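You operate a simulated robot arm through the tools that you are given. There is no shell and no other tool.

The job below is to be done with a simulated robot arm. You get a single attempt, and the scene is never put back.

TASK
Shut the air supply off and stand the water bottle in the grey tray.
Fine: shut the green tap, then the blue tap; flow knob to zero, pump switch off before the bottle is lifted. Leave the other taps. Set down upright: water bottle.

The check looks at the end state, three seconds after you hand in, the way a careful person would. Anything else that was tipped, shoved, dropped, spilled or broken makes it a failure.

THE ROBOT
A 6-joint arm with a two-finger parallel gripper, fixed in place. Base frame: the origin is at the foot of the arm, x ahead of it, y to its left, z up. Lengths are in m, angles in degrees, forces in N, time in s.
Its first joint turns from -166.0 to 166.0 degrees. Payload 3.43 kg.
The tool frame sits at the grasp point between the pads (the TCP): z along the fingers, y along the line on which they close. The tips reach 0.034 m beyond it. Largest opening 0.128 m; finger width 0.024, thickness 0.012; the body of the gripper, 0.048 by 0.13 m, starts 0.096 m behind the TCP.
Orientation is that of the tool frame in the base frame, as a unit quaternion [x, y, z, w]. With the fingers straight down and closing along the base's y, the tool's x points along the base's -x, its y along +y and its z along -z.

THE INTERFACE
- The arm moves only by the tool jog_arm. Its argument "deltas" is a list of rows, each a list of 7 numbers: the shift along the tool's x, y, z in units of 250 mm (1.0 is 250 mm), then the turn, a rotation vector about the tool's x, y, z in units of 180 degrees (1.0 is 180 degrees), then the finger opening in m, from 0 to 0.128. In form: [[dx, dy, dz, rx, ry, rz, claw], ...]. A call has 1 to 20 rows; each row is the pose to reach, as a shift and turn from the pose commanded when the call began, along the tool's axes at that moment. A call with a number of a shift or a turn outside -1 to 1 is refused whole. Rows are played at 5 a second. More than 0.05 m and 8.6 degrees between two rows, or a gripper value outside its range, and nothing of the call is played. A pose out of reach is approached as far as the arm can. The call stops where the force on the tool passes 90 N (or 10 N more than at its start, if that is more) or the arm is blocked; 0.2 s more then pass. Each finger travels about 0.153 m/s and halts on what it meets, pressing with about 21 N; the grip force reading is that of the motor and also rises with nothing between the fingers. The clock runs only during rows and for 0.2 s after the last one: add rows that repeat a pose to give the fingers time. It gives the time, the measured TCP pose, the force on the tool (base axes), the opening and the grip force at its end, in the units of the frame above (readings bear some noise), with the torque about the TCP (base axes, N m) and any sound that the robot's microphone picked up, and new pictures: "views" is both (left out), scene, wrist or none.
- Cameras (640 x 400 px; columns grow to the right, rows downward): "scene" is fixed at [0.2198, -0.6493, 1.3393]; the picture's right is [0.52, -0.85, 0.00], its down [-0.33, -0.20, -0.92] and it looks along [0.79, 0.48, -0.39] (base axes); focal length 359 px, centre (320, 200). "wrist" rides on the gripper at [0.076, -0.011, -0.16] in the tool frame; the picture's right is [0.15, 0.99, 0.00], its down [-0.88, 0.13, -0.46] and it looks along [-0.45, 0.07, 0.89] (tool axes); focal length 234 px, centre (320, 200). There is no depth. A picture from a camera that has moved, and an enlarged one, comes with that camera's place and axes in the base frame and with its lens.
- enlarge(camera, box): a new picture of the part [left, top, right, bottom] of that camera's present view, enlarged. It takes no simulated time.
- hand_in(): hands the job in; it is judged then, once.

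Places have to be worked out from the pictures, the camera data and where the tool is seen. Open the gripper and draw the arm clear of the work before you hand the job in, unless the task says otherwise.

The tools are called after "Emit:" by a JSON object that holds its "method" and its "body". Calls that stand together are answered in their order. jog_arm: Moves the arm, as the interface text tells. Its arguments: {"type":"object","properties":{"deltas":{"type":"array","items":{"type":"array","items":{"type":"number"}}},"views":{"type":"string","enum":["both","scene","wrist","none"]}},"required":["deltas"]} The other tools are called the same way: enlarge (camera, box) takes an enlarged picture of a part of a camera's view; hand_in () hands the job in.

At the start:

```text
clock: 0.0
ee_pos: [0.7629, -0.1308, 1.1681]
ee_rot: [-0.001, 1.0, 0.001, 0.003]
force: [0.1, 1.0, -0.3]
moment: [0.03, 0.01, -0.01]
grip_width: 0.1277
gripper_force: 0.0
```

scene: 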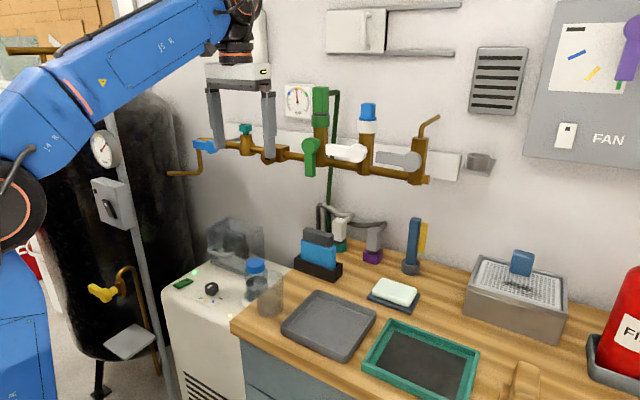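
wrist: 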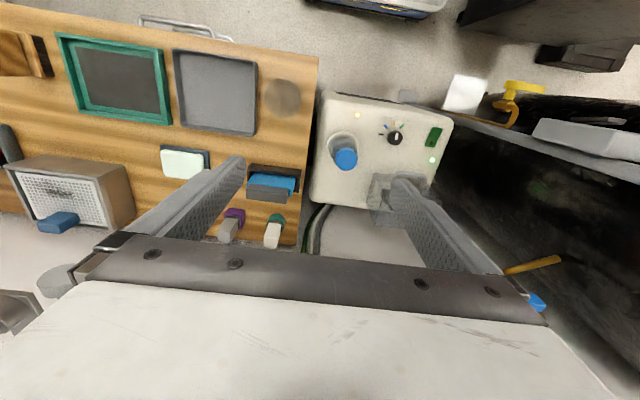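

I'll start by looking closely at the pipe with taps, and the white machine with knob, switch and bottle.

Emit:
{"method": "enlarge", "body": {"camera": "scene", "box": [180, 70, 460, 245]}}

Emit:
{"method": "enlarge", "body": {"camera": "scene", "box": [150, 200, 350, 325]}}

Emit:
{"method": "enlarge", "body": {"camera": "wrist", "box": [300, 80, 460, 180]}}

Emit:
{"method": "enlarge", "body": {"camera": "scene", "box": [60, 120, 220, 220]}}

```text
2.29 times, centred on (320, 158) of scene
camera zoom: at [0.2198, -0.6493, 1.3393], right [0.52, -0.85, 0.0], down [-0.33, -0.2, -0.92], along [0.79, 0.48, -0.39], focal length 820 px, centre (320, 297)
```

zoom: 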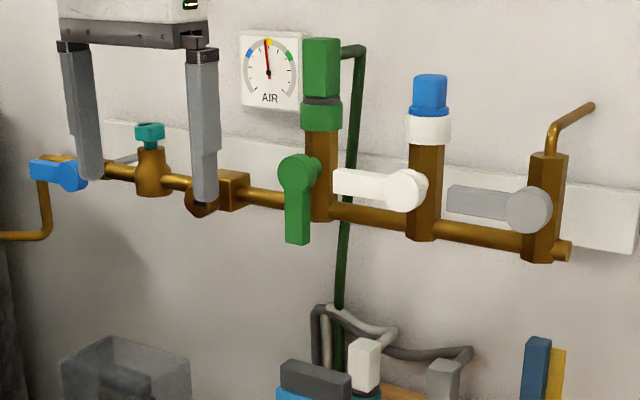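

```text
3.20 times, centred on (250, 262) of scene
camera zoom: at [0.2198, -0.6493, 1.3393], right [0.52, -0.85, 0.0], down [-0.33, -0.2, -0.92], along [0.79, 0.48, -0.39], focal length 1148 px, centre (544, 0)
```

zoom: 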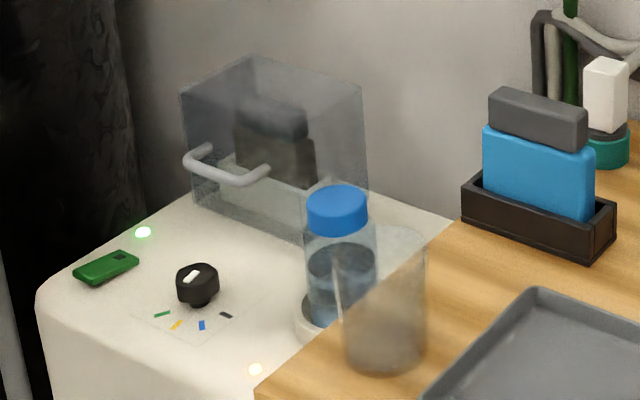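

```text
4.00 times, centred on (380, 130) of wrist
camera zoom: at [0.686, -0.1423, 1.3269], right [-0.15, 0.99, 0.0], down [0.88, 0.13, 0.46], along [0.46, 0.07, -0.89], focal length 937 px, centre (80, 480)
```

zoom: 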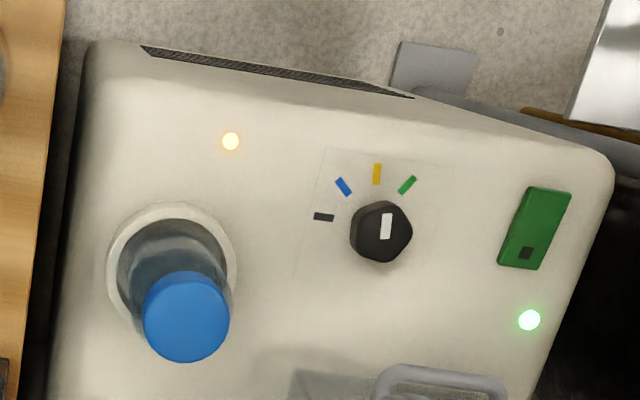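

```text
4.00 times, centred on (140, 170) of scene
camera zoom: at [0.2198, -0.6493, 1.3393], right [0.52, -0.85, 0.0], down [-0.33, -0.2, -0.92], along [0.79, 0.48, -0.39], focal length 1435 px, centre (1040, 320)
```

zoom: 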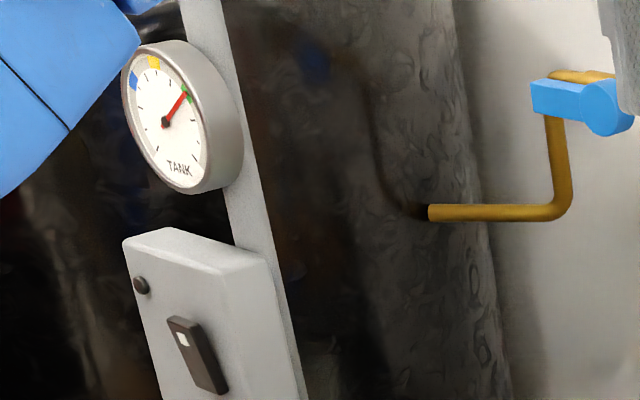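

The green lever (pointing down along its branch) and the blue lever at the pipe's left end look open. I'll back away from the wall and tilt the tool to horizontal to get a second view of the taps.

Emit:
{"method": "jog_arm", "body": {"deltas": [[0.07, 0, 0, 0, -0.0455, 0, 0.128], [0.14, 0, 0, 0, -0.091, 0, 0.128], [0.21, 0, 0, 0, -0.1365, 0, 0.128], [0.28, 0, 0, 0, -0.182, 0, 0.128], [0.35, 0, 0, 0, -0.2275, 0, 0.128], [0.42, 0, 0, 0, -0.273, 0, 0.128], [0.49, 0, 0, 0, -0.3185, 0, 0.128], [0.56, 0, 0, 0, -0.364, 0, 0.128], [0.63, 0, 0, 0, -0.4095, 0, 0.128], [0.7, 0, 0, 0, -0.455, 0, 0.128], [0.77, 0, 0, 0, -0.5, 0, 0.128], [0.77, 0, 0, 0, -0.5, 0, 0.128]]}}

```text
clock: 2.6
ee_pos: [0.5745, -0.136, 1.1648]
ee_rot: [-0.019, 0.706, 0.046, 0.707]
force: [0.5, 0.1, 0.5]
moment: [0.0, 0.0, 0.03]
grip_width: 0.1278
gripper_force: 0.1
camera wrist: at [0.4154, -0.1586, 1.0873], right [-0.09, 0.99, -0.11], down [-0.47, 0.05, 0.88], along [0.88, 0.13, 0.46], focal length 234 px, centre (320, 200)
```

scene: 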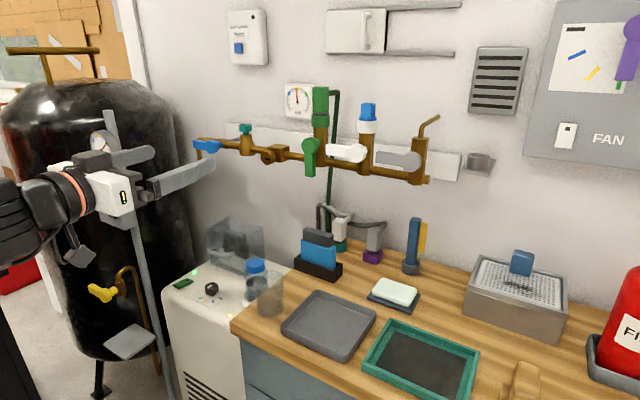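
wrist: 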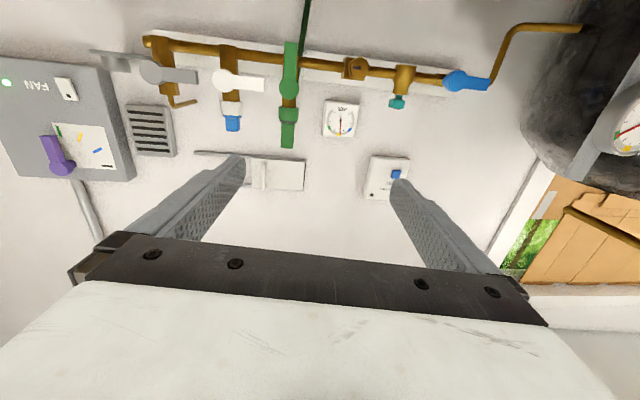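

The tap rail is visible now (the picture is inverted). I'll enlarge both views.

Emit:
{"method": "enlarge", "body": {"camera": "wrist", "box": [240, 20, 560, 220]}}

Emit:
{"method": "enlarge", "body": {"camera": "scene", "box": [160, 70, 360, 195]}}

Emit:
{"method": "enlarge", "body": {"camera": "wrist", "box": [80, 20, 320, 170]}}

Emit:
{"method": "enlarge", "body": {"camera": "scene", "box": [210, 0, 370, 100]}}

```text
2.00 times, centred on (400, 120) of wrist
camera zoom: at [0.4154, -0.1586, 1.0873], right [-0.09, 0.99, -0.11], down [-0.47, 0.05, 0.88], along [0.88, 0.13, 0.46], focal length 468 px, centre (160, 360)
```

zoom: 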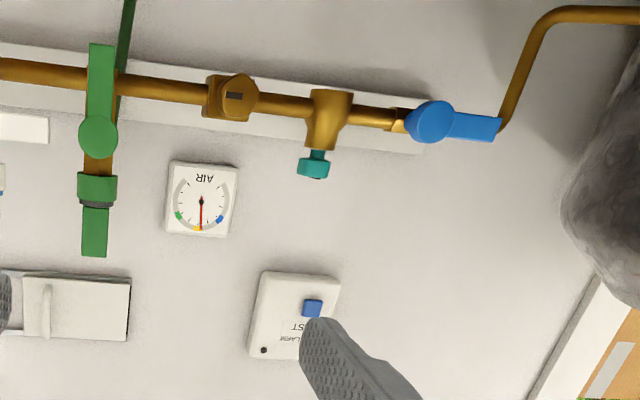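

```text
3.20 times, centred on (260, 132) of scene
camera zoom: at [0.2198, -0.6493, 1.3393], right [0.52, -0.85, 0.0], down [-0.33, -0.2, -0.92], along [0.79, 0.48, -0.39], focal length 1148 px, centre (512, 416)
```

zoom: 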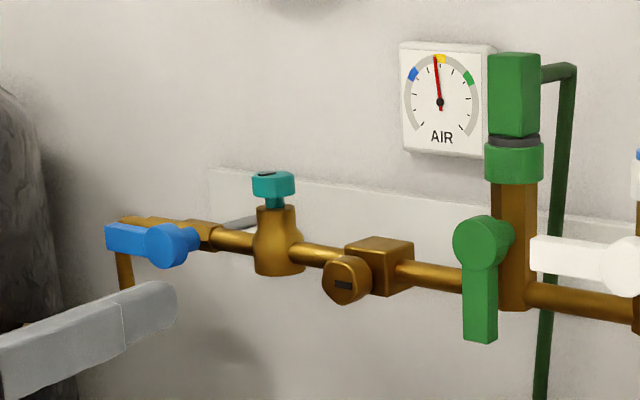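

```text
2.67 times, centred on (200, 95) of wrist
camera zoom: at [0.4154, -0.1586, 1.0873], right [-0.09, 0.99, -0.11], down [-0.47, 0.05, 0.88], along [0.88, 0.13, 0.46], focal length 624 px, centre (640, 480)
```

zoom: 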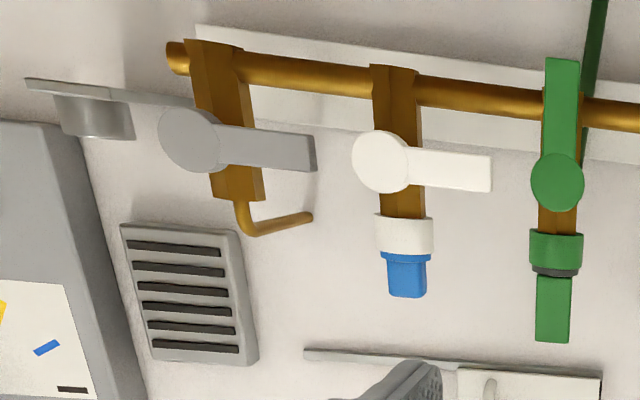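

```text
4.00 times, centred on (290, 50) of scene
camera zoom: at [0.2198, -0.6493, 1.3393], right [0.52, -0.85, 0.0], down [-0.33, -0.2, -0.92], along [0.79, 0.48, -0.39], focal length 1435 px, centre (440, 800)
```

zoom: 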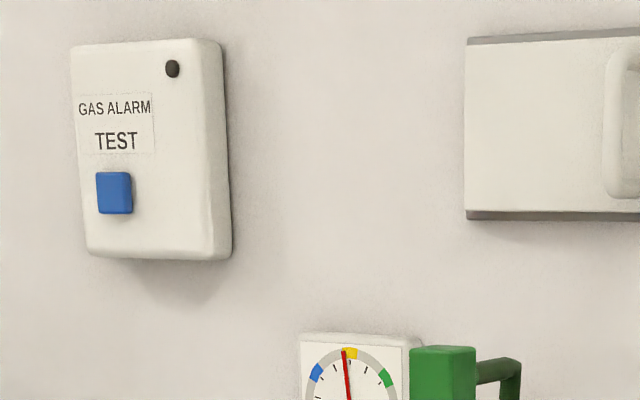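

Triangulated: green hub ≈(0.952,-0.171,1.115), lever hanging down ~0.08; blue hub ≈(0.96,0.189,1.06), lever pointing to +y ~0.083. Let me view each closely to judge depth and thickness.

Emit:
{"method": "enlarge", "body": {"camera": "scene", "box": [285, 125, 349, 185]}}

Emit:
{"method": "enlarge", "body": {"camera": "scene", "box": [180, 120, 244, 160]}}

Emit:
{"method": "enlarge", "body": {"camera": "wrist", "box": [260, 30, 340, 80]}}

Emit:
{"method": "enlarge", "body": {"camera": "wrist", "box": [420, 50, 520, 112]}}

```text
6.67 times, centred on (317, 155) of scene
camera zoom: at [0.2198, -0.6493, 1.3393], right [0.52, -0.85, 0.0], down [-0.33, -0.2, -0.92], along [0.79, 0.48, -0.39], focal length 2392 px, centre (340, 500)
```

zoom: 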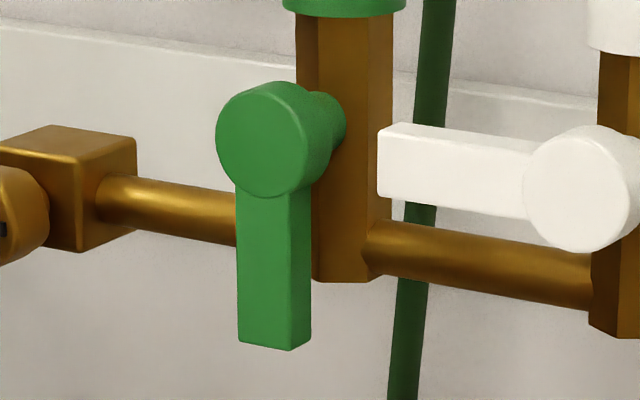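

```text
10.00 times, centred on (212, 140) of scene
camera zoom: at [0.2198, -0.6493, 1.3393], right [0.52, -0.85, 0.0], down [-0.33, -0.2, -0.92], along [0.79, 0.48, -0.39], focal length 3588 px, centre (1400, 800)
```

zoom: 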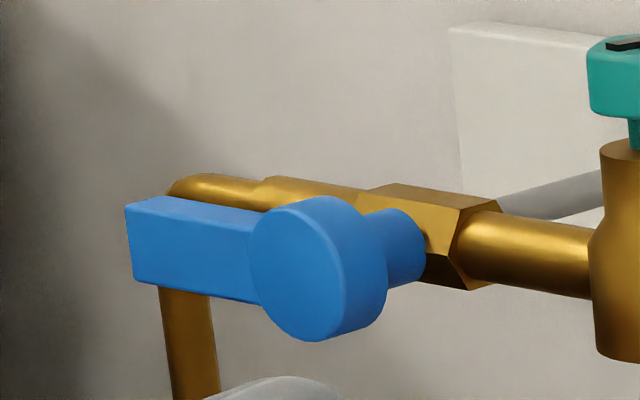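

```text
8.00 times, centred on (300, 55) of wrist
camera zoom: at [0.4154, -0.1586, 1.0873], right [-0.09, 0.99, -0.11], down [-0.47, 0.05, 0.88], along [0.88, 0.13, 0.46], focal length 1873 px, centre (480, 1360)
```

zoom: 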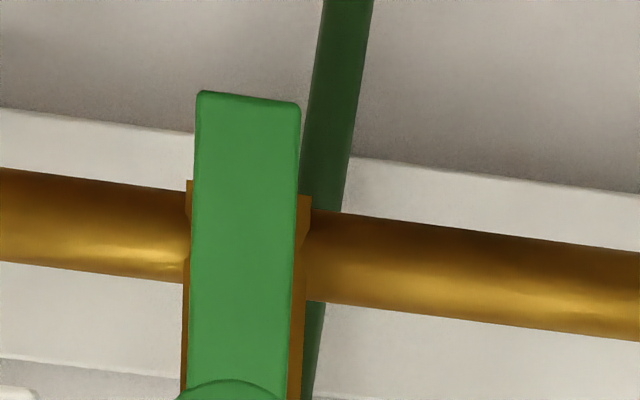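

```text
6.40 times, centred on (470, 81) of wrist
camera zoom: at [0.4154, -0.1586, 1.0873], right [-0.09, 0.99, -0.11], down [-0.47, 0.05, 0.88], along [0.88, 0.13, 0.46], focal length 1499 px, centre (-640, 962)
```

zoom: 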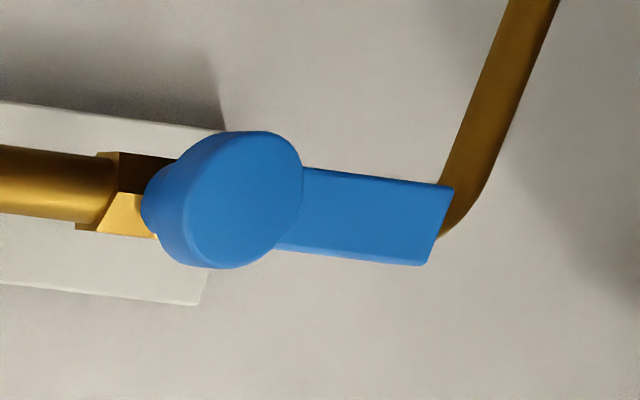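

The levers are ~15 mm thick and stand ~2–4 cm in front of the pipe body; the white lever's tip blocks a counter-clockwise turn of green, so both close clockwise (down→left, left→up). I'll close the fingers and approach the right-hand side of the green lever, stopping short to check alignment.

Emit:
{"method": "jog_arm", "body": {"deltas": [[0.0, 0, 0, 0, 0, 0, 0.0], [0.08, -0.05, 0.12, 0, 0, 0, 0.0], [0.16, -0.1, 0.24, 0, 0, 0, 0.0], [0.24, -0.15, 0.36, 0, 0, 0, 0.0], [0.32, -0.2, 0.48, 0, 0, 0, 0.0], [0.4, -0.25, 0.6, 0, 0, 0, 0.0], [0.464, -0.32, 0.72, 0, 0, 0, 0.0], [0.464, -0.32, 0.84, 0, 0, 0, 0.0], [0.464, -0.32, 0.96, 0, 0, 0, 0.0], [0.464, -0.32, 0.96, 0, 0, 0, 0.0], [0.464, -0.32, 0.96, 0, 0, 0, 0.0]]}}

```text
clock: 5.0
ee_pos: [0.8129, -0.2125, 1.0536]
ee_rot: [-0.001, 0.706, 0.001, 0.709]
force: [-0.4, 0.3, -0.2]
moment: [-0.03, 0.0, 0.0]
grip_width: 0.0
gripper_force: 21.5
camera wrist: at [0.6516, -0.2231, 0.9756], right [0.0, 0.99, -0.15], down [-0.46, 0.13, 0.88], along [0.89, 0.07, 0.46], focal length 234 px, centre (320, 200)
```

scene: 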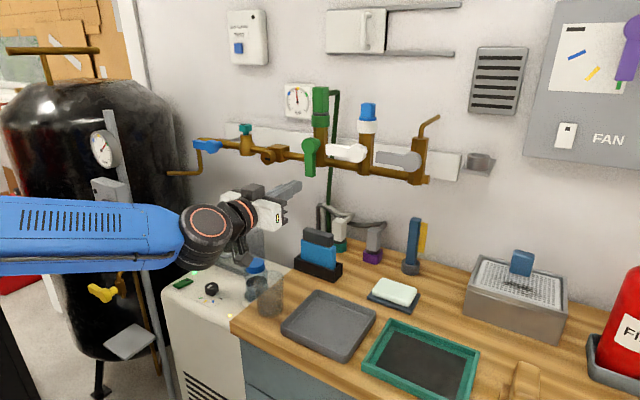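
wrist: 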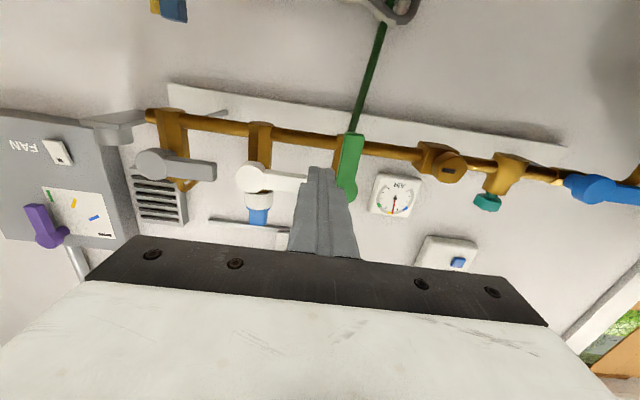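

Orientation has settled nicely. I'll enlarge the wrist view to refine the lever's position relative to the fingers.

Emit:
{"method": "enlarge", "body": {"camera": "wrist", "box": [280, 120, 400, 195]}}

Emit:
{"method": "enlarge", "body": {"camera": "scene", "box": [230, 120, 350, 195]}}

```text
5.33 times, centred on (340, 158) of wrist
camera zoom: at [0.6516, -0.2231, 0.9756], right [0.0, 0.99, -0.15], down [-0.46, 0.13, 0.88], along [0.89, 0.07, 0.46], focal length 1249 px, centre (213, 427)
```

zoom: 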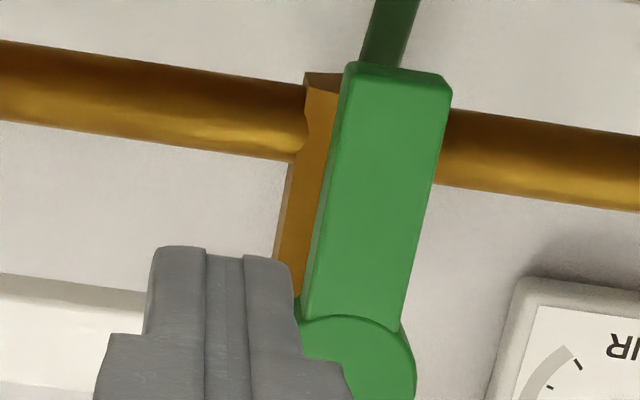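

```text
5.33 times, centred on (290, 158) of scene
camera zoom: at [0.2198, -0.6493, 1.3393], right [0.52, -0.85, 0.0], down [-0.33, -0.2, -0.92], along [0.79, 0.48, -0.39], focal length 1914 px, centre (480, 427)
```

zoom: 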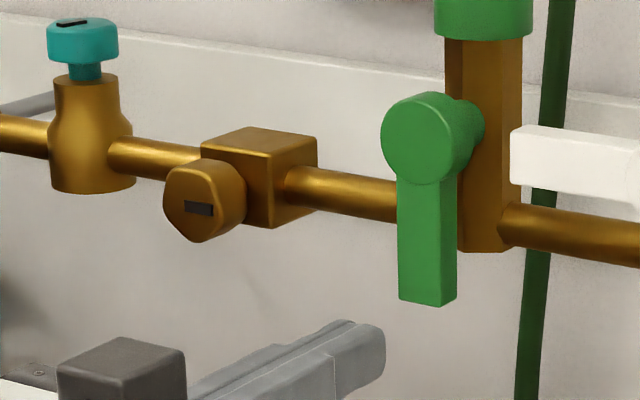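

The finger is ~16 mm to the right of the green lever, at lever-tip height. I'll advance beside the lever and push it halfway along its arc, then check.

Emit:
{"method": "jog_arm", "body": {"deltas": [[0, 0, 0.12, 0, 0, 0, 0.0], [0, 0, 0.24, 0, 0, 0, 0.0], [0, 0, 0.36, 0, 0, 0, 0.0], [0, 0, 0.482, 0, 0, 0, 0.0], [0, 0, 0.482, 0, 0, 0, 0.0], [-0.004, 0.062, 0.482, 0, 0, 0, 0.0], [0.006, 0.095, 0.482, 0, 0, 0, 0.0], [0.0136, 0.1276, 0.482, 0, 0, 0, 0.0], [0.0145, 0.16, 0.482, 0, 0, 0, 0.0], [0.014, 0.195, 0.482, 0, 0, 0, 0.0], [0.006, 0.228, 0.482, 0, 0, 0, 0.0], [-0.0036, 0.261, 0.482, 0, 0, 0, 0.0]]}}

```text
clock: 7.6
ee_pos: [0.9329, -0.1459, 1.0544]
ee_rot: [0.0, 0.704, 0.0, 0.71]
force: [-0.2, 0.0, -1.2]
moment: [0.0, 0.01, -0.02]
grip_width: 0.0
gripper_force: 20.9
camera wrist: at [0.7723, -0.1576, 0.9768], right [0.0, 0.99, -0.15], down [-0.46, 0.13, 0.88], along [0.89, 0.07, 0.46], focal length 234 px, centre (320, 200)
```

scene: 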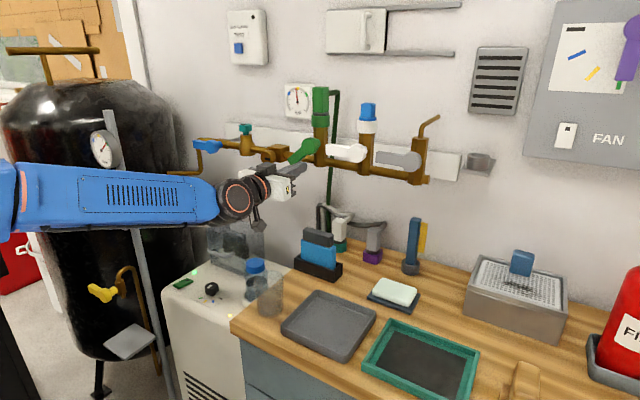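
wrist: 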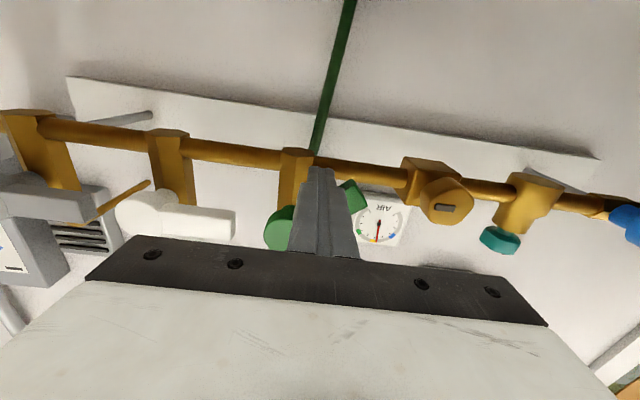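

The lever is turning freely (now ~50°). I'll continue along the arc to horizontal.

Emit:
{"method": "jog_arm", "body": {"deltas": [[-0.016, 0.03, 0, 0, 0, 0, 0.0], [-0.034, 0.059, 0, 0, 0, 0, 0.0], [-0.057, 0.084, 0, 0, 0, 0, 0.0], [-0.081, 0.107, 0, 0, 0, 0, 0.0], [-0.11, 0.125, 0, 0, 0, 0, 0.0], [-0.14, 0.141, 0, 0, 0, 0, 0.0], [-0.14, 0.141, 0, 0, 0, 0, 0.0]]}}

Emit:
{"method": "enlarge", "body": {"camera": "scene", "box": [250, 110, 370, 185]}}

Emit:
{"method": "enlarge", "body": {"camera": "wrist", "box": [240, 120, 440, 245]}}

```text
clock: 9.2
ee_pos: [0.9327, -0.1124, 1.0865]
ee_rot: [0.0, 0.706, 0.0, 0.708]
force: [-3.4, -2.7, -11.0]
moment: [0.01, 0.35, -0.1]
grip_width: 0.0
gripper_force: 20.8
camera wrist: at [0.7718, -0.123, 1.0103], right [0.0, 0.99, -0.15], down [-0.46, 0.13, 0.88], along [0.89, 0.07, 0.45], focal length 234 px, centre (320, 200)
```

scene: 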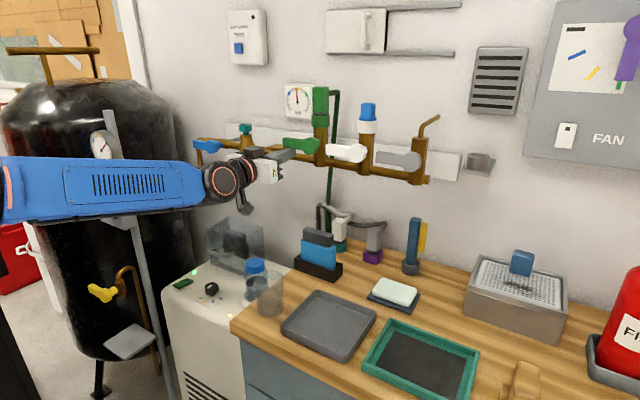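
wrist: 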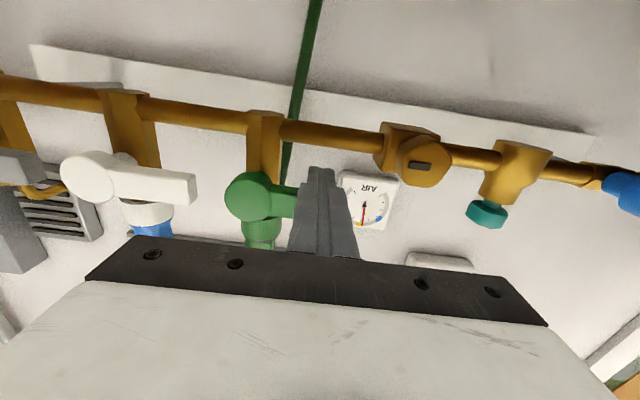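

```text
5.33 times, centred on (310, 148) of scene
camera zoom: at [0.2198, -0.6493, 1.3393], right [0.52, -0.85, 0.0], down [-0.33, -0.2, -0.92], along [0.79, 0.48, -0.39], focal length 1914 px, centre (373, 480)
```

zoom: 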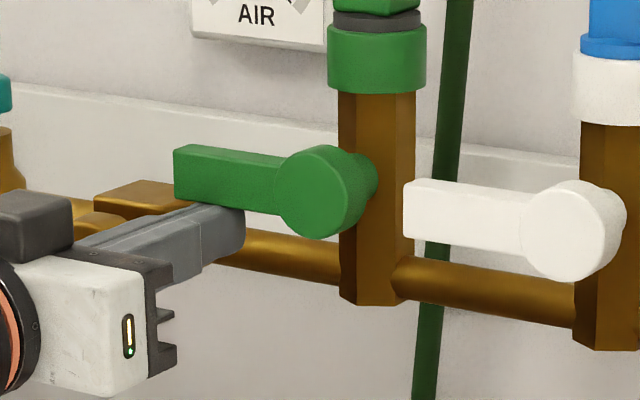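

```text
3.20 times, centred on (340, 182) of wrist
camera zoom: at [0.7718, -0.123, 1.0103], right [0.0, 0.99, -0.15], down [-0.46, 0.13, 0.88], along [0.89, 0.07, 0.45], focal length 749 px, centre (256, 256)
```

zoom: 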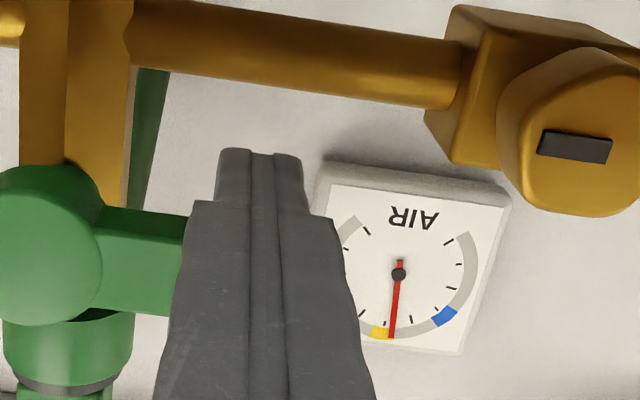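

Green is now horizontal like the closed white lever, with ~11 N reaction showing it is on its stop. I'll back out and slide over toward the blue tap at the left end.

Emit:
{"method": "jog_arm", "body": {"deltas": [[0.03, 0, 0, 0, 0, 0, 0.0], [0.03, 0, -0.15, 0, 0, 0, 0.0], [0.03, 0, -0.3, 0, 0, 0, 0.0], [0.03, 0, -0.44, 0, 0, 0, 0.0], [0.06, 0.15, -0.44, 0, 0, 0, 0.0], [0.1, 0.3, -0.44, 0, 0, 0, 0.0], [0.14, 0.45, -0.44, 0, 0, 0, 0.0], [0.18, 0.6, -0.44, 0, 0, 0, 0.0], [0.22, 0.75, -0.44, 0, 0, 0, 0.0], [0.266, 0.9, -0.44, 0, 0, 0, 0.0], [0.266, 0.99, -0.44, 0, 0, 0, 0.0], [0.266, 0.99, -0.44, 0, 0, 0, 0.0], [0.266, 0.99, -0.44, 0, 0, 0, 0.0]]}}

Emit:
{"method": "enlarge", "body": {"camera": "wrist", "box": [320, 80, 520, 205]}}

Emit:
{"method": "enlarge", "body": {"camera": "scene", "box": [180, 110, 340, 210]}}

```text
clock: 12.0
ee_pos: [0.8258, -0.0468, 1.0339]
ee_rot: [-0.051, 0.72, 0.008, 0.692]
force: [0.4, 0.0, 1.1]
moment: [0.0, 0.0, -0.01]
grip_width: 0.0
gripper_force: 21.0
out of reach, approached as far as the arm can: row 5, 6, 7, 8, 9, 10, 11, 12, 13
camera wrist: at [0.6639, -0.0758, 0.9652], right [-0.09, 0.97, -0.2], down [-0.43, 0.15, 0.89], along [0.9, 0.17, 0.41], focal length 234 px, centre (320, 200)
```

scene: 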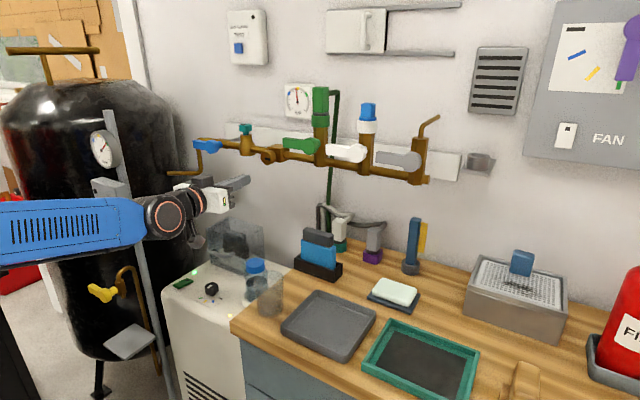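
wrist: 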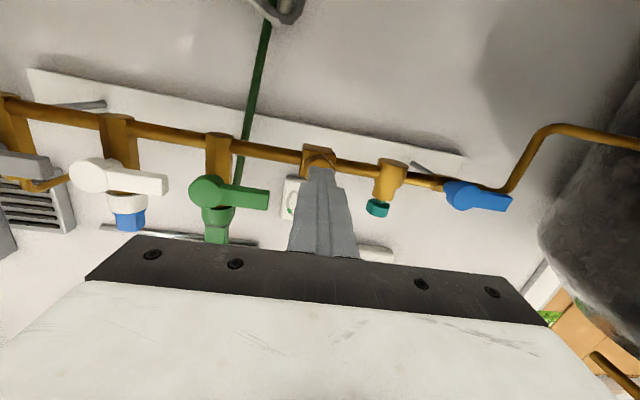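

```text
3.20 times, centred on (420, 142) of wrist
camera zoom: at [0.6639, -0.0758, 0.9652], right [-0.09, 0.97, -0.2], down [-0.43, 0.15, 0.89], along [0.9, 0.17, 0.41], focal length 749 px, centre (0, 384)
```

zoom: 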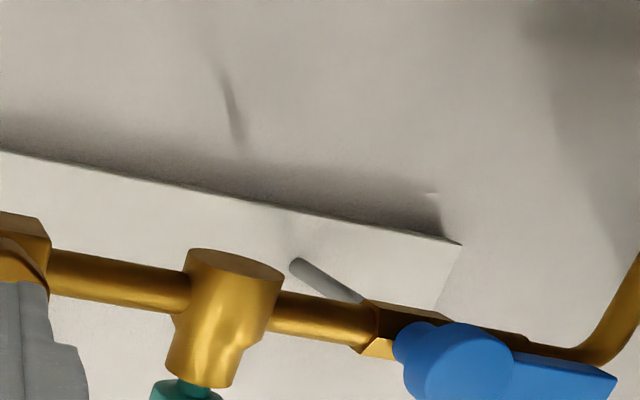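

```text
4.00 times, centred on (260, 160) of scene
camera zoom: at [0.2198, -0.6493, 1.3393], right [0.52, -0.85, 0.0], down [-0.33, -0.2, -0.92], along [0.79, 0.48, -0.39], focal length 1435 px, centre (560, 360)
```

zoom: 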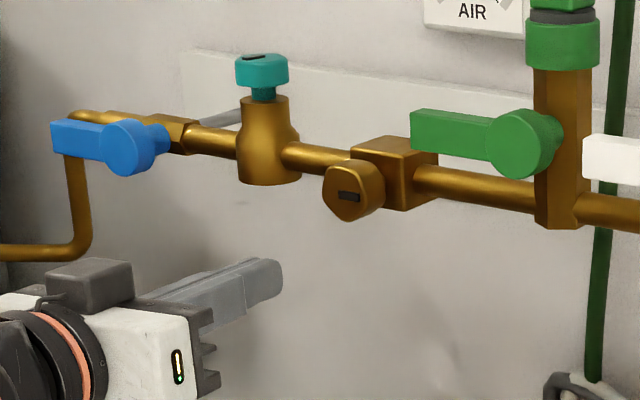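

The straight-ahead pose at this azimuth is near the wrist singularity (tool in line with forearm), so the arm stalled. I'll yaw the tool ~35° to the left to stay clear of it and see where it ends up.

Emit:
{"method": "jog_arm", "body": {"deltas": [[0, 0, 0, -0.04, 0, 0, 0.0], [0, 0, 0, -0.08, 0, 0, 0.0], [0, 0, 0, -0.12, 0, 0, 0.0], [0, 0, 0, -0.16, 0, 0, 0.0], [0, 0, 0, -0.2, 0, 0, 0.0], [0, 0, 0, -0.2, 0, 0, 0.0], [0, 0, 0, -0.2, 0, 0, 0.0]]}}

```text
clock: 13.6
ee_pos: [0.8281, -0.0471, 1.0326]
ee_rot: [-0.262, 0.682, 0.23, 0.643]
force: [0.2, -0.7, 0.8]
moment: [-0.02, -0.02, 0.01]
grip_width: 0.0
gripper_force: 20.6
camera wrist: at [0.7101, -0.1649, 0.967], right [-0.65, 0.74, -0.17], down [-0.4, -0.14, 0.91], along [0.65, 0.66, 0.39], focal length 234 px, centre (320, 200)
```

scene: 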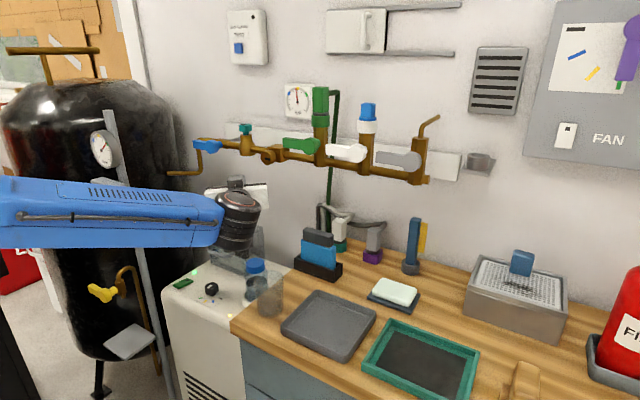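
wrist: 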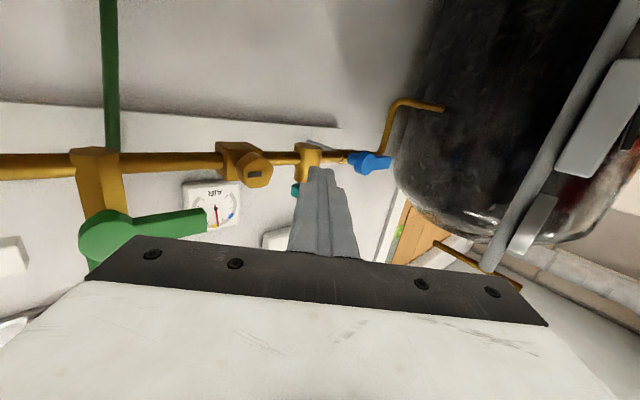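

Now at yaw ≈41° with the commanded pose matching the measured one. I'll enlarge the blue tap to refine its place.

Emit:
{"method": "enlarge", "body": {"camera": "wrist", "box": [320, 120, 420, 182]}}

Emit:
{"method": "enlarge", "body": {"camera": "scene", "box": [170, 120, 234, 160]}}

```text
6.40 times, centred on (370, 151) of wrist
camera zoom: at [0.7101, -0.1649, 0.967], right [-0.65, 0.74, -0.17], down [-0.4, -0.14, 0.91], along [0.65, 0.66, 0.39], focal length 1499 px, centre (0, 514)
```

zoom: 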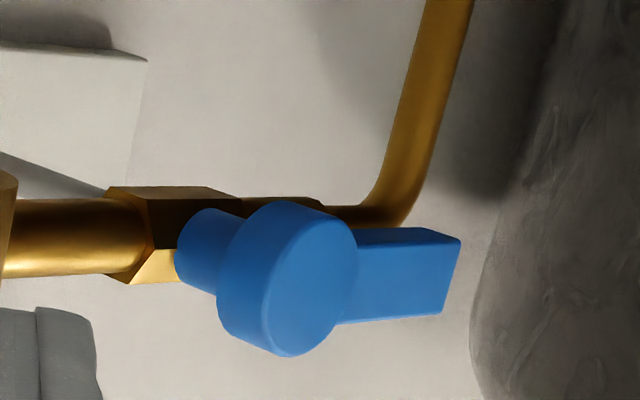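

```text
10.00 times, centred on (202, 140) of scene
camera zoom: at [0.2198, -0.6493, 1.3393], right [0.52, -0.85, 0.0], down [-0.33, -0.2, -0.92], along [0.79, 0.48, -0.39], focal length 3588 px, centre (1500, 800)
```

zoom: 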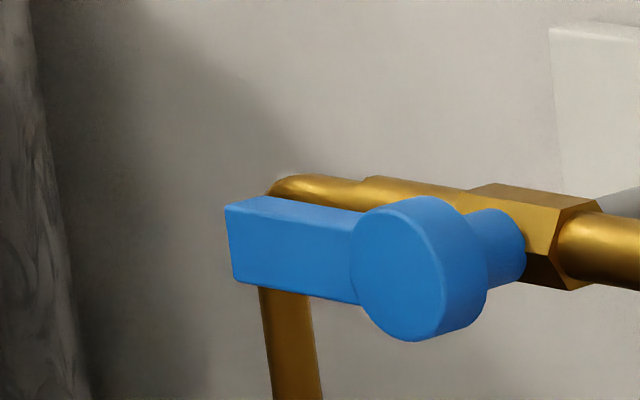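

Blue hub refined to ≈(0.957,0.194,1.061), lever tip at y≈0.272. I'll move to a stand-off point in front of and below the lever.

Emit:
{"method": "jog_arm", "body": {"deltas": [[0, 0.09, 0.1, 0, 0, 0, 0.0], [0, 0.18, 0.2, 0, 0, 0, 0.0], [0, 0.27, 0.3, 0, 0, 0, 0.0], [0, 0.36, 0.4, 0, 0, 0, 0.0], [0, 0.45, 0.5, 0, 0, 0, 0.0], [0, 0.538, 0.597, 0, 0, 0, 0.0], [0, 0.538, 0.597, 0, 0, 0, 0.0], [0, 0.538, 0.597, 0, 0, 0, 0.0]]}}

Emit:
{"method": "enlarge", "body": {"camera": "wrist", "box": [260, 100, 420, 200]}}

Emit:
{"method": "enlarge", "body": {"camera": "scene", "box": [170, 120, 266, 180]}}

```text
clock: 15.4
ee_pos: [0.8534, 0.1513, 1.018]
ee_rot: [-0.262, 0.682, 0.23, 0.643]
force: [0.4, 0.3, 0.1]
moment: [-0.01, -0.01, 0.02]
grip_width: 0.0
gripper_force: 21.2
camera wrist: at [0.7355, 0.0337, 0.9528], right [-0.65, 0.74, -0.17], down [-0.4, -0.14, 0.91], along [0.65, 0.66, 0.39], focal length 234 px, centre (320, 200)
```

scene: 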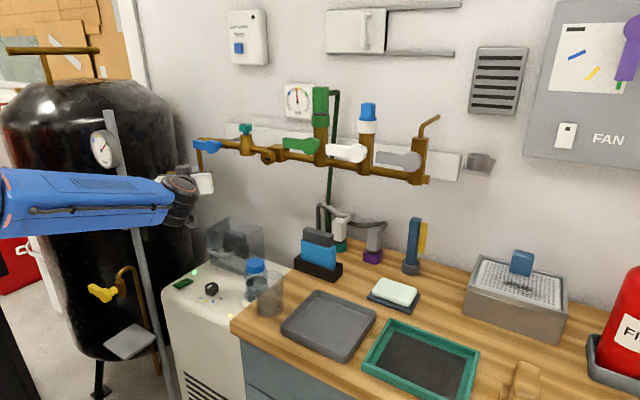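
wrist: 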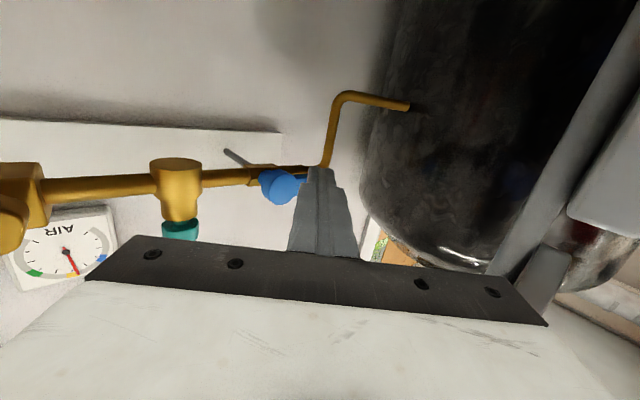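

```text
4.00 times, centred on (340, 150) of wrist
camera zoom: at [0.7355, 0.0337, 0.9528], right [-0.65, 0.74, -0.17], down [-0.4, -0.14, 0.91], along [0.65, 0.66, 0.39], focal length 937 px, centre (240, 400)
```

zoom: 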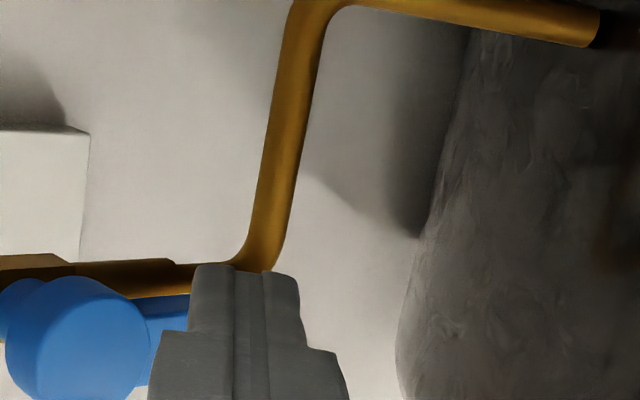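

```text
6.67 times, centred on (218, 150) of scene
camera zoom: at [0.2198, -0.6493, 1.3393], right [0.52, -0.85, 0.0], down [-0.33, -0.2, -0.92], along [0.79, 0.48, -0.39], focal length 2392 px, centre (1000, 533)
```

zoom: 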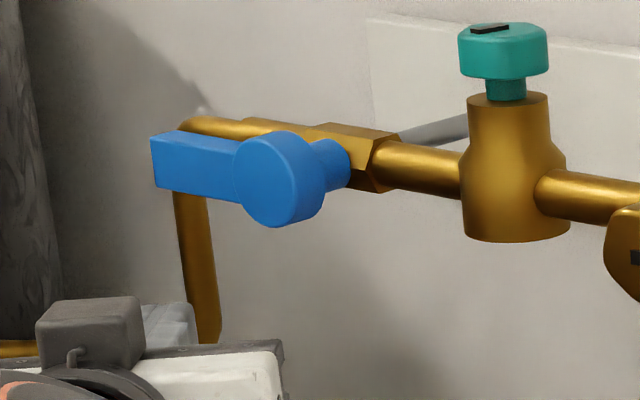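

Position is as commanded. I'll advance the fingers under the blue lever and push it up to about halfway.

Emit:
{"method": "jog_arm", "body": {"deltas": [[-0.008, 0.004, 0.12, 0, 0, 0, 0.0], [-0.016, 0.008, 0.24, 0, 0, 0, 0.0], [-0.025, 0.013, 0.36, 0, 0, 0, 0.0], [-0.034, 0.018, 0.493, 0, 0, 0, 0.0], [-0.034, 0.018, 0.493, 0, 0, 0, 0.0], [-0.07, 0.017, 0.49, 0, 0, 0, 0.0], [-0.106, 0.016, 0.488, 0, 0, 0, 0.0], [-0.132, 0.023, 0.493, 0, 0, 0, 0.0], [-0.158, 0.03, 0.498, 0, 0, 0, 0.0], [-0.186, 0.032, 0.499, 0, 0, 0, 0.0], [-0.214, 0.034, 0.499, 0, 0, 0, 0.0], [-0.242, 0.031, 0.495, 0, 0, 0, 0.0], [-0.269, 0.028, 0.491, 0, 0, 0, 0.0]]}}

Emit:
{"method": "enlarge", "body": {"camera": "scene", "box": [170, 105, 266, 165]}}

Emit:
{"method": "enlarge", "body": {"camera": "wrist", "box": [240, 120, 400, 220]}}

```text
clock: 17.5
ee_pos: [0.9447, 0.2401, 1.0363]
ee_rot: [-0.262, 0.69, 0.228, 0.636]
force: [-3.9, -4.9, -12.5]
moment: [0.01, 0.09, -0.06]
grip_width: 0.0002
gripper_force: 21.5
stopped in row 10: the force on the tool passed its limit at 98 N (the readings are from after the stop); the commanded pose is now the measured one
camera wrist: at [0.8259, 0.1217, 0.9743], right [-0.65, 0.74, -0.16], down [-0.38, -0.13, 0.91], along [0.66, 0.66, 0.37], focal length 234 px, centre (320, 200)
```

scene: 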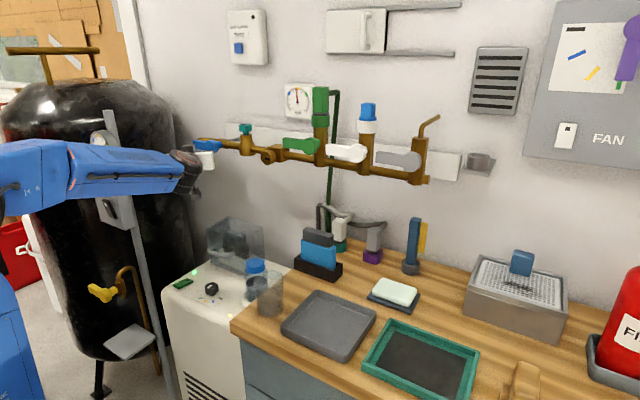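
wrist: 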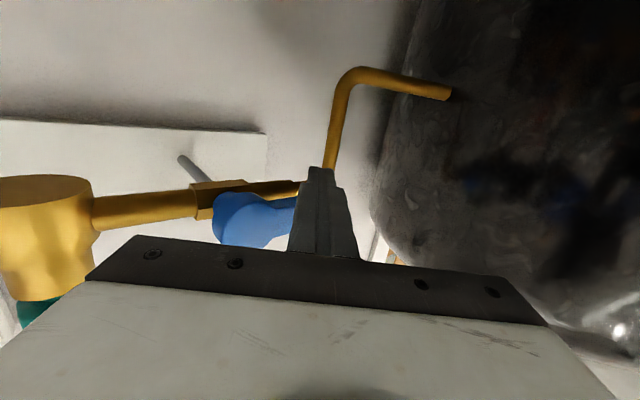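

```text
6.67 times, centred on (218, 135) of scene
camera zoom: at [0.2198, -0.6493, 1.3393], right [0.52, -0.85, 0.0], down [-0.33, -0.2, -0.92], along [0.79, 0.48, -0.39], focal length 2392 px, centre (1000, 633)
```

zoom: 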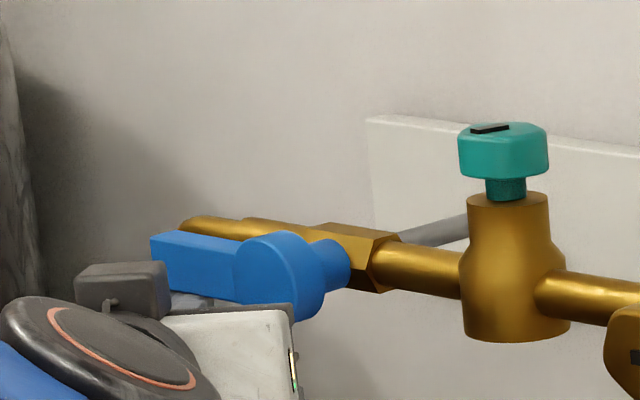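

```text
4.00 times, centred on (320, 170) of wrist
camera zoom: at [0.8259, 0.1217, 0.9743], right [-0.65, 0.74, -0.16], down [-0.38, -0.13, 0.91], along [0.66, 0.66, 0.37], focal length 937 px, centre (320, 320)
```

zoom: 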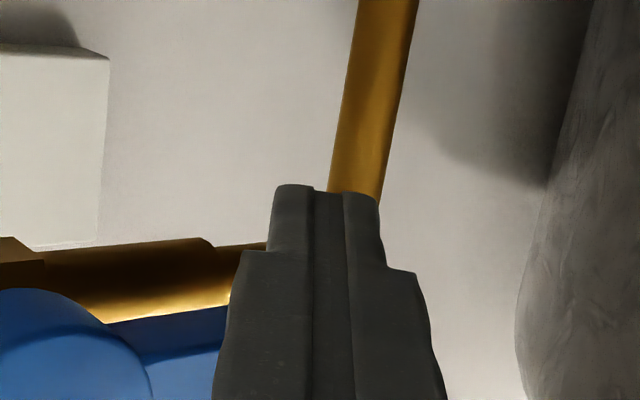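

The lever won't rise (98 N, no rotation): it is already on that stop, so blue's range is left↔down, and it closes pointing down. I'll withdraw, rise above the lever and come in over it.

Emit:
{"method": "jog_arm", "body": {"deltas": [[0.048, 0.001, 0.004, 0, 0, 0, 0.0], [0.06, 0.001, -0.12, 0, 0, 0, 0.0], [0.07, 0.002, -0.25, 0, 0, 0, 0.0], [0.087, 0.002, -0.433, 0, 0, 0, 0.0], [0.0, 0, -0.44, 0, 0, 0, 0.0], [-0.12, -0.002, -0.45, 0, 0, 0, 0.0], [-0.247, -0.004, -0.463, 0, 0, 0, 0.0], [-0.247, -0.004, -0.463, 0, 0, 0, 0.0], [-0.247, -0.004, -0.463, 0, 0, 0, 0.0]]}}

Emit:
{"method": "enlarge", "body": {"camera": "scene", "box": [170, 105, 266, 165]}}

Emit:
{"method": "enlarge", "body": {"camera": "wrist", "box": [240, 100, 400, 200]}}

```text
clock: 19.5
ee_pos: [0.8601, 0.1676, 1.109]
ee_rot: [-0.261, 0.688, 0.229, 0.637]
force: [0.1, -0.3, -0.1]
moment: [-0.01, -0.01, -0.01]
grip_width: 0.0
gripper_force: 21.2
camera wrist: at [0.7424, 0.0503, 1.0473], right [-0.65, 0.74, -0.16], down [-0.38, -0.14, 0.91], along [0.65, 0.66, 0.37], focal length 234 px, centre (320, 200)
```

scene: 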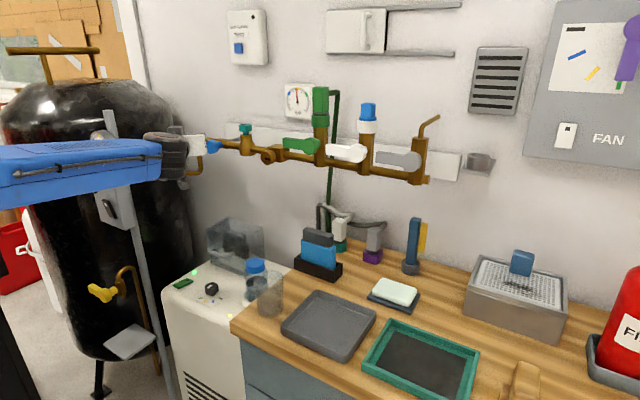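
wrist: 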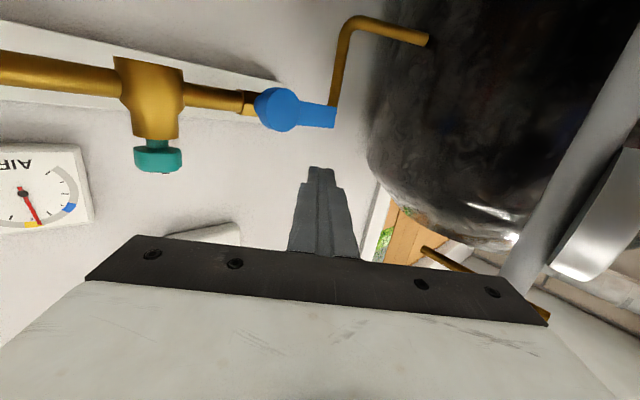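

```text
6.67 times, centred on (218, 135) of scene
camera zoom: at [0.2198, -0.6493, 1.3393], right [0.52, -0.85, 0.0], down [-0.33, -0.2, -0.92], along [0.79, 0.48, -0.39], focal length 2392 px, centre (1000, 633)
```

zoom: 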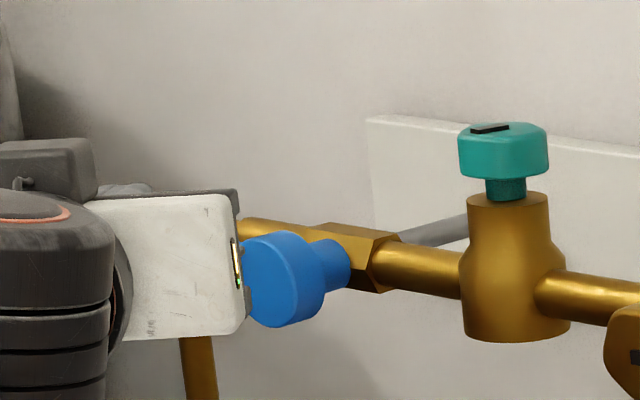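

```text
4.00 times, centred on (320, 150) of wrist
camera zoom: at [0.7424, 0.0503, 1.0473], right [-0.65, 0.74, -0.16], down [-0.38, -0.14, 0.91], along [0.65, 0.66, 0.37], focal length 937 px, centre (320, 400)
```

zoom: 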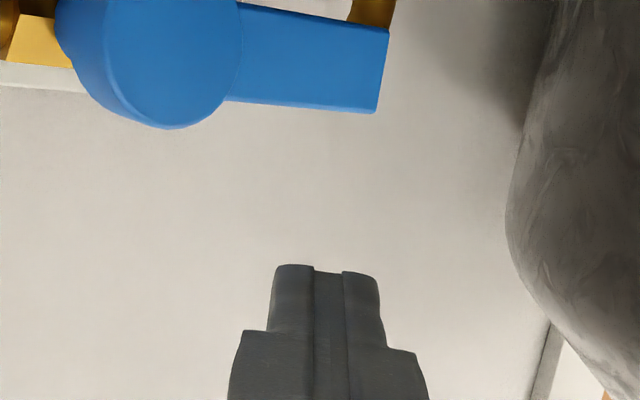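

Lever unchanged and horizontal. I'll advance above it and push it down to about 45°.

Emit:
{"method": "jog_arm", "body": {"deltas": [[-0.013, 0, 0.146, 0, 0, 0, 0.0], [-0.026, 0, 0.292, 0, 0, 0, 0.0], [-0.039, 0, 0.438, 0, 0, 0, 0.0], [-0.039, 0, 0.438, 0, 0, 0, 0.0], [0.008, -0.005, 0.438, 0, 0, 0, 0.0], [0.054, -0.009, 0.437, 0, 0, 0, 0.0], [0.079, 0.0, 0.446, 0, 0, 0, 0.0], [0.103, 0.007, 0.454, 0, 0, 0, 0.0], [0.13, 0.011, 0.459, 0, 0, 0, 0.0], [0.158, 0.014, 0.464, 0, 0, 0, 0.0], [0.186, 0.013, 0.465, 0, 0, 0, 0.0], [0.214, 0.01, 0.465, 0, 0, 0, 0.0]]}}

Emit:
{"method": "enlarge", "body": {"camera": "scene", "box": [170, 105, 266, 165]}}

Emit:
{"method": "enlarge", "body": {"camera": "wrist", "box": [200, 100, 400, 225]}}

```text
clock: 22.1
ee_pos: [0.944, 0.241, 1.0458]
ee_rot: [-0.262, 0.688, 0.229, 0.637]
force: [-0.2, 0.5, 0.6]
moment: [0.02, -0.02, -0.02]
grip_width: 0.0
gripper_force: 21.1
camera wrist: at [0.8253, 0.1239, 0.9838], right [-0.65, 0.74, -0.16], down [-0.38, -0.14, 0.91], along [0.65, 0.66, 0.37], focal length 234 px, centre (320, 200)
```

scene: 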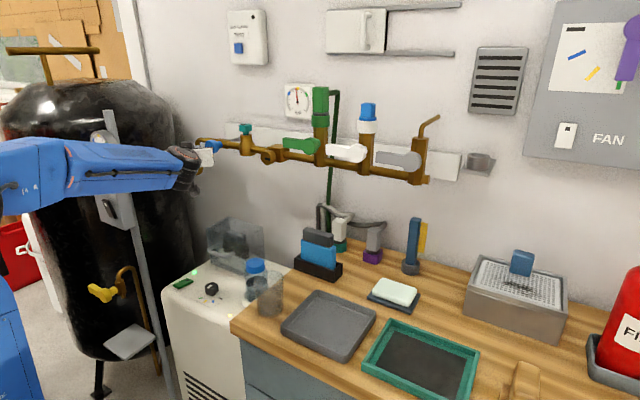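
wrist: 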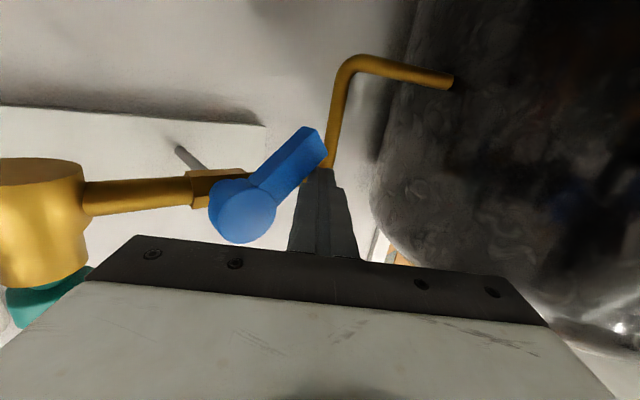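

```text
6.67 times, centred on (218, 135) of scene
camera zoom: at [0.2198, -0.6493, 1.3393], right [0.52, -0.85, 0.0], down [-0.33, -0.2, -0.92], along [0.79, 0.48, -0.39], focal length 2392 px, centre (1000, 633)
```

zoom: 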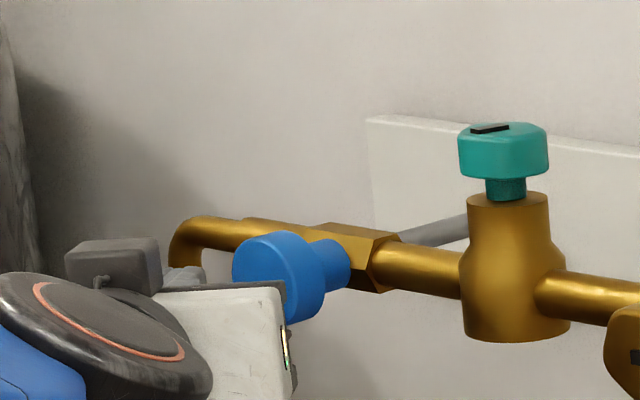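

```text
3.20 times, centred on (300, 162) of wrist
camera zoom: at [0.8253, 0.1239, 0.9838], right [-0.65, 0.74, -0.16], down [-0.38, -0.14, 0.91], along [0.65, 0.66, 0.37], focal length 749 px, centre (384, 320)
```

zoom: 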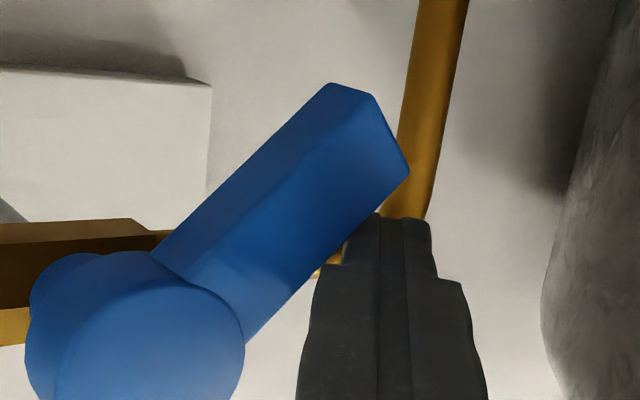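

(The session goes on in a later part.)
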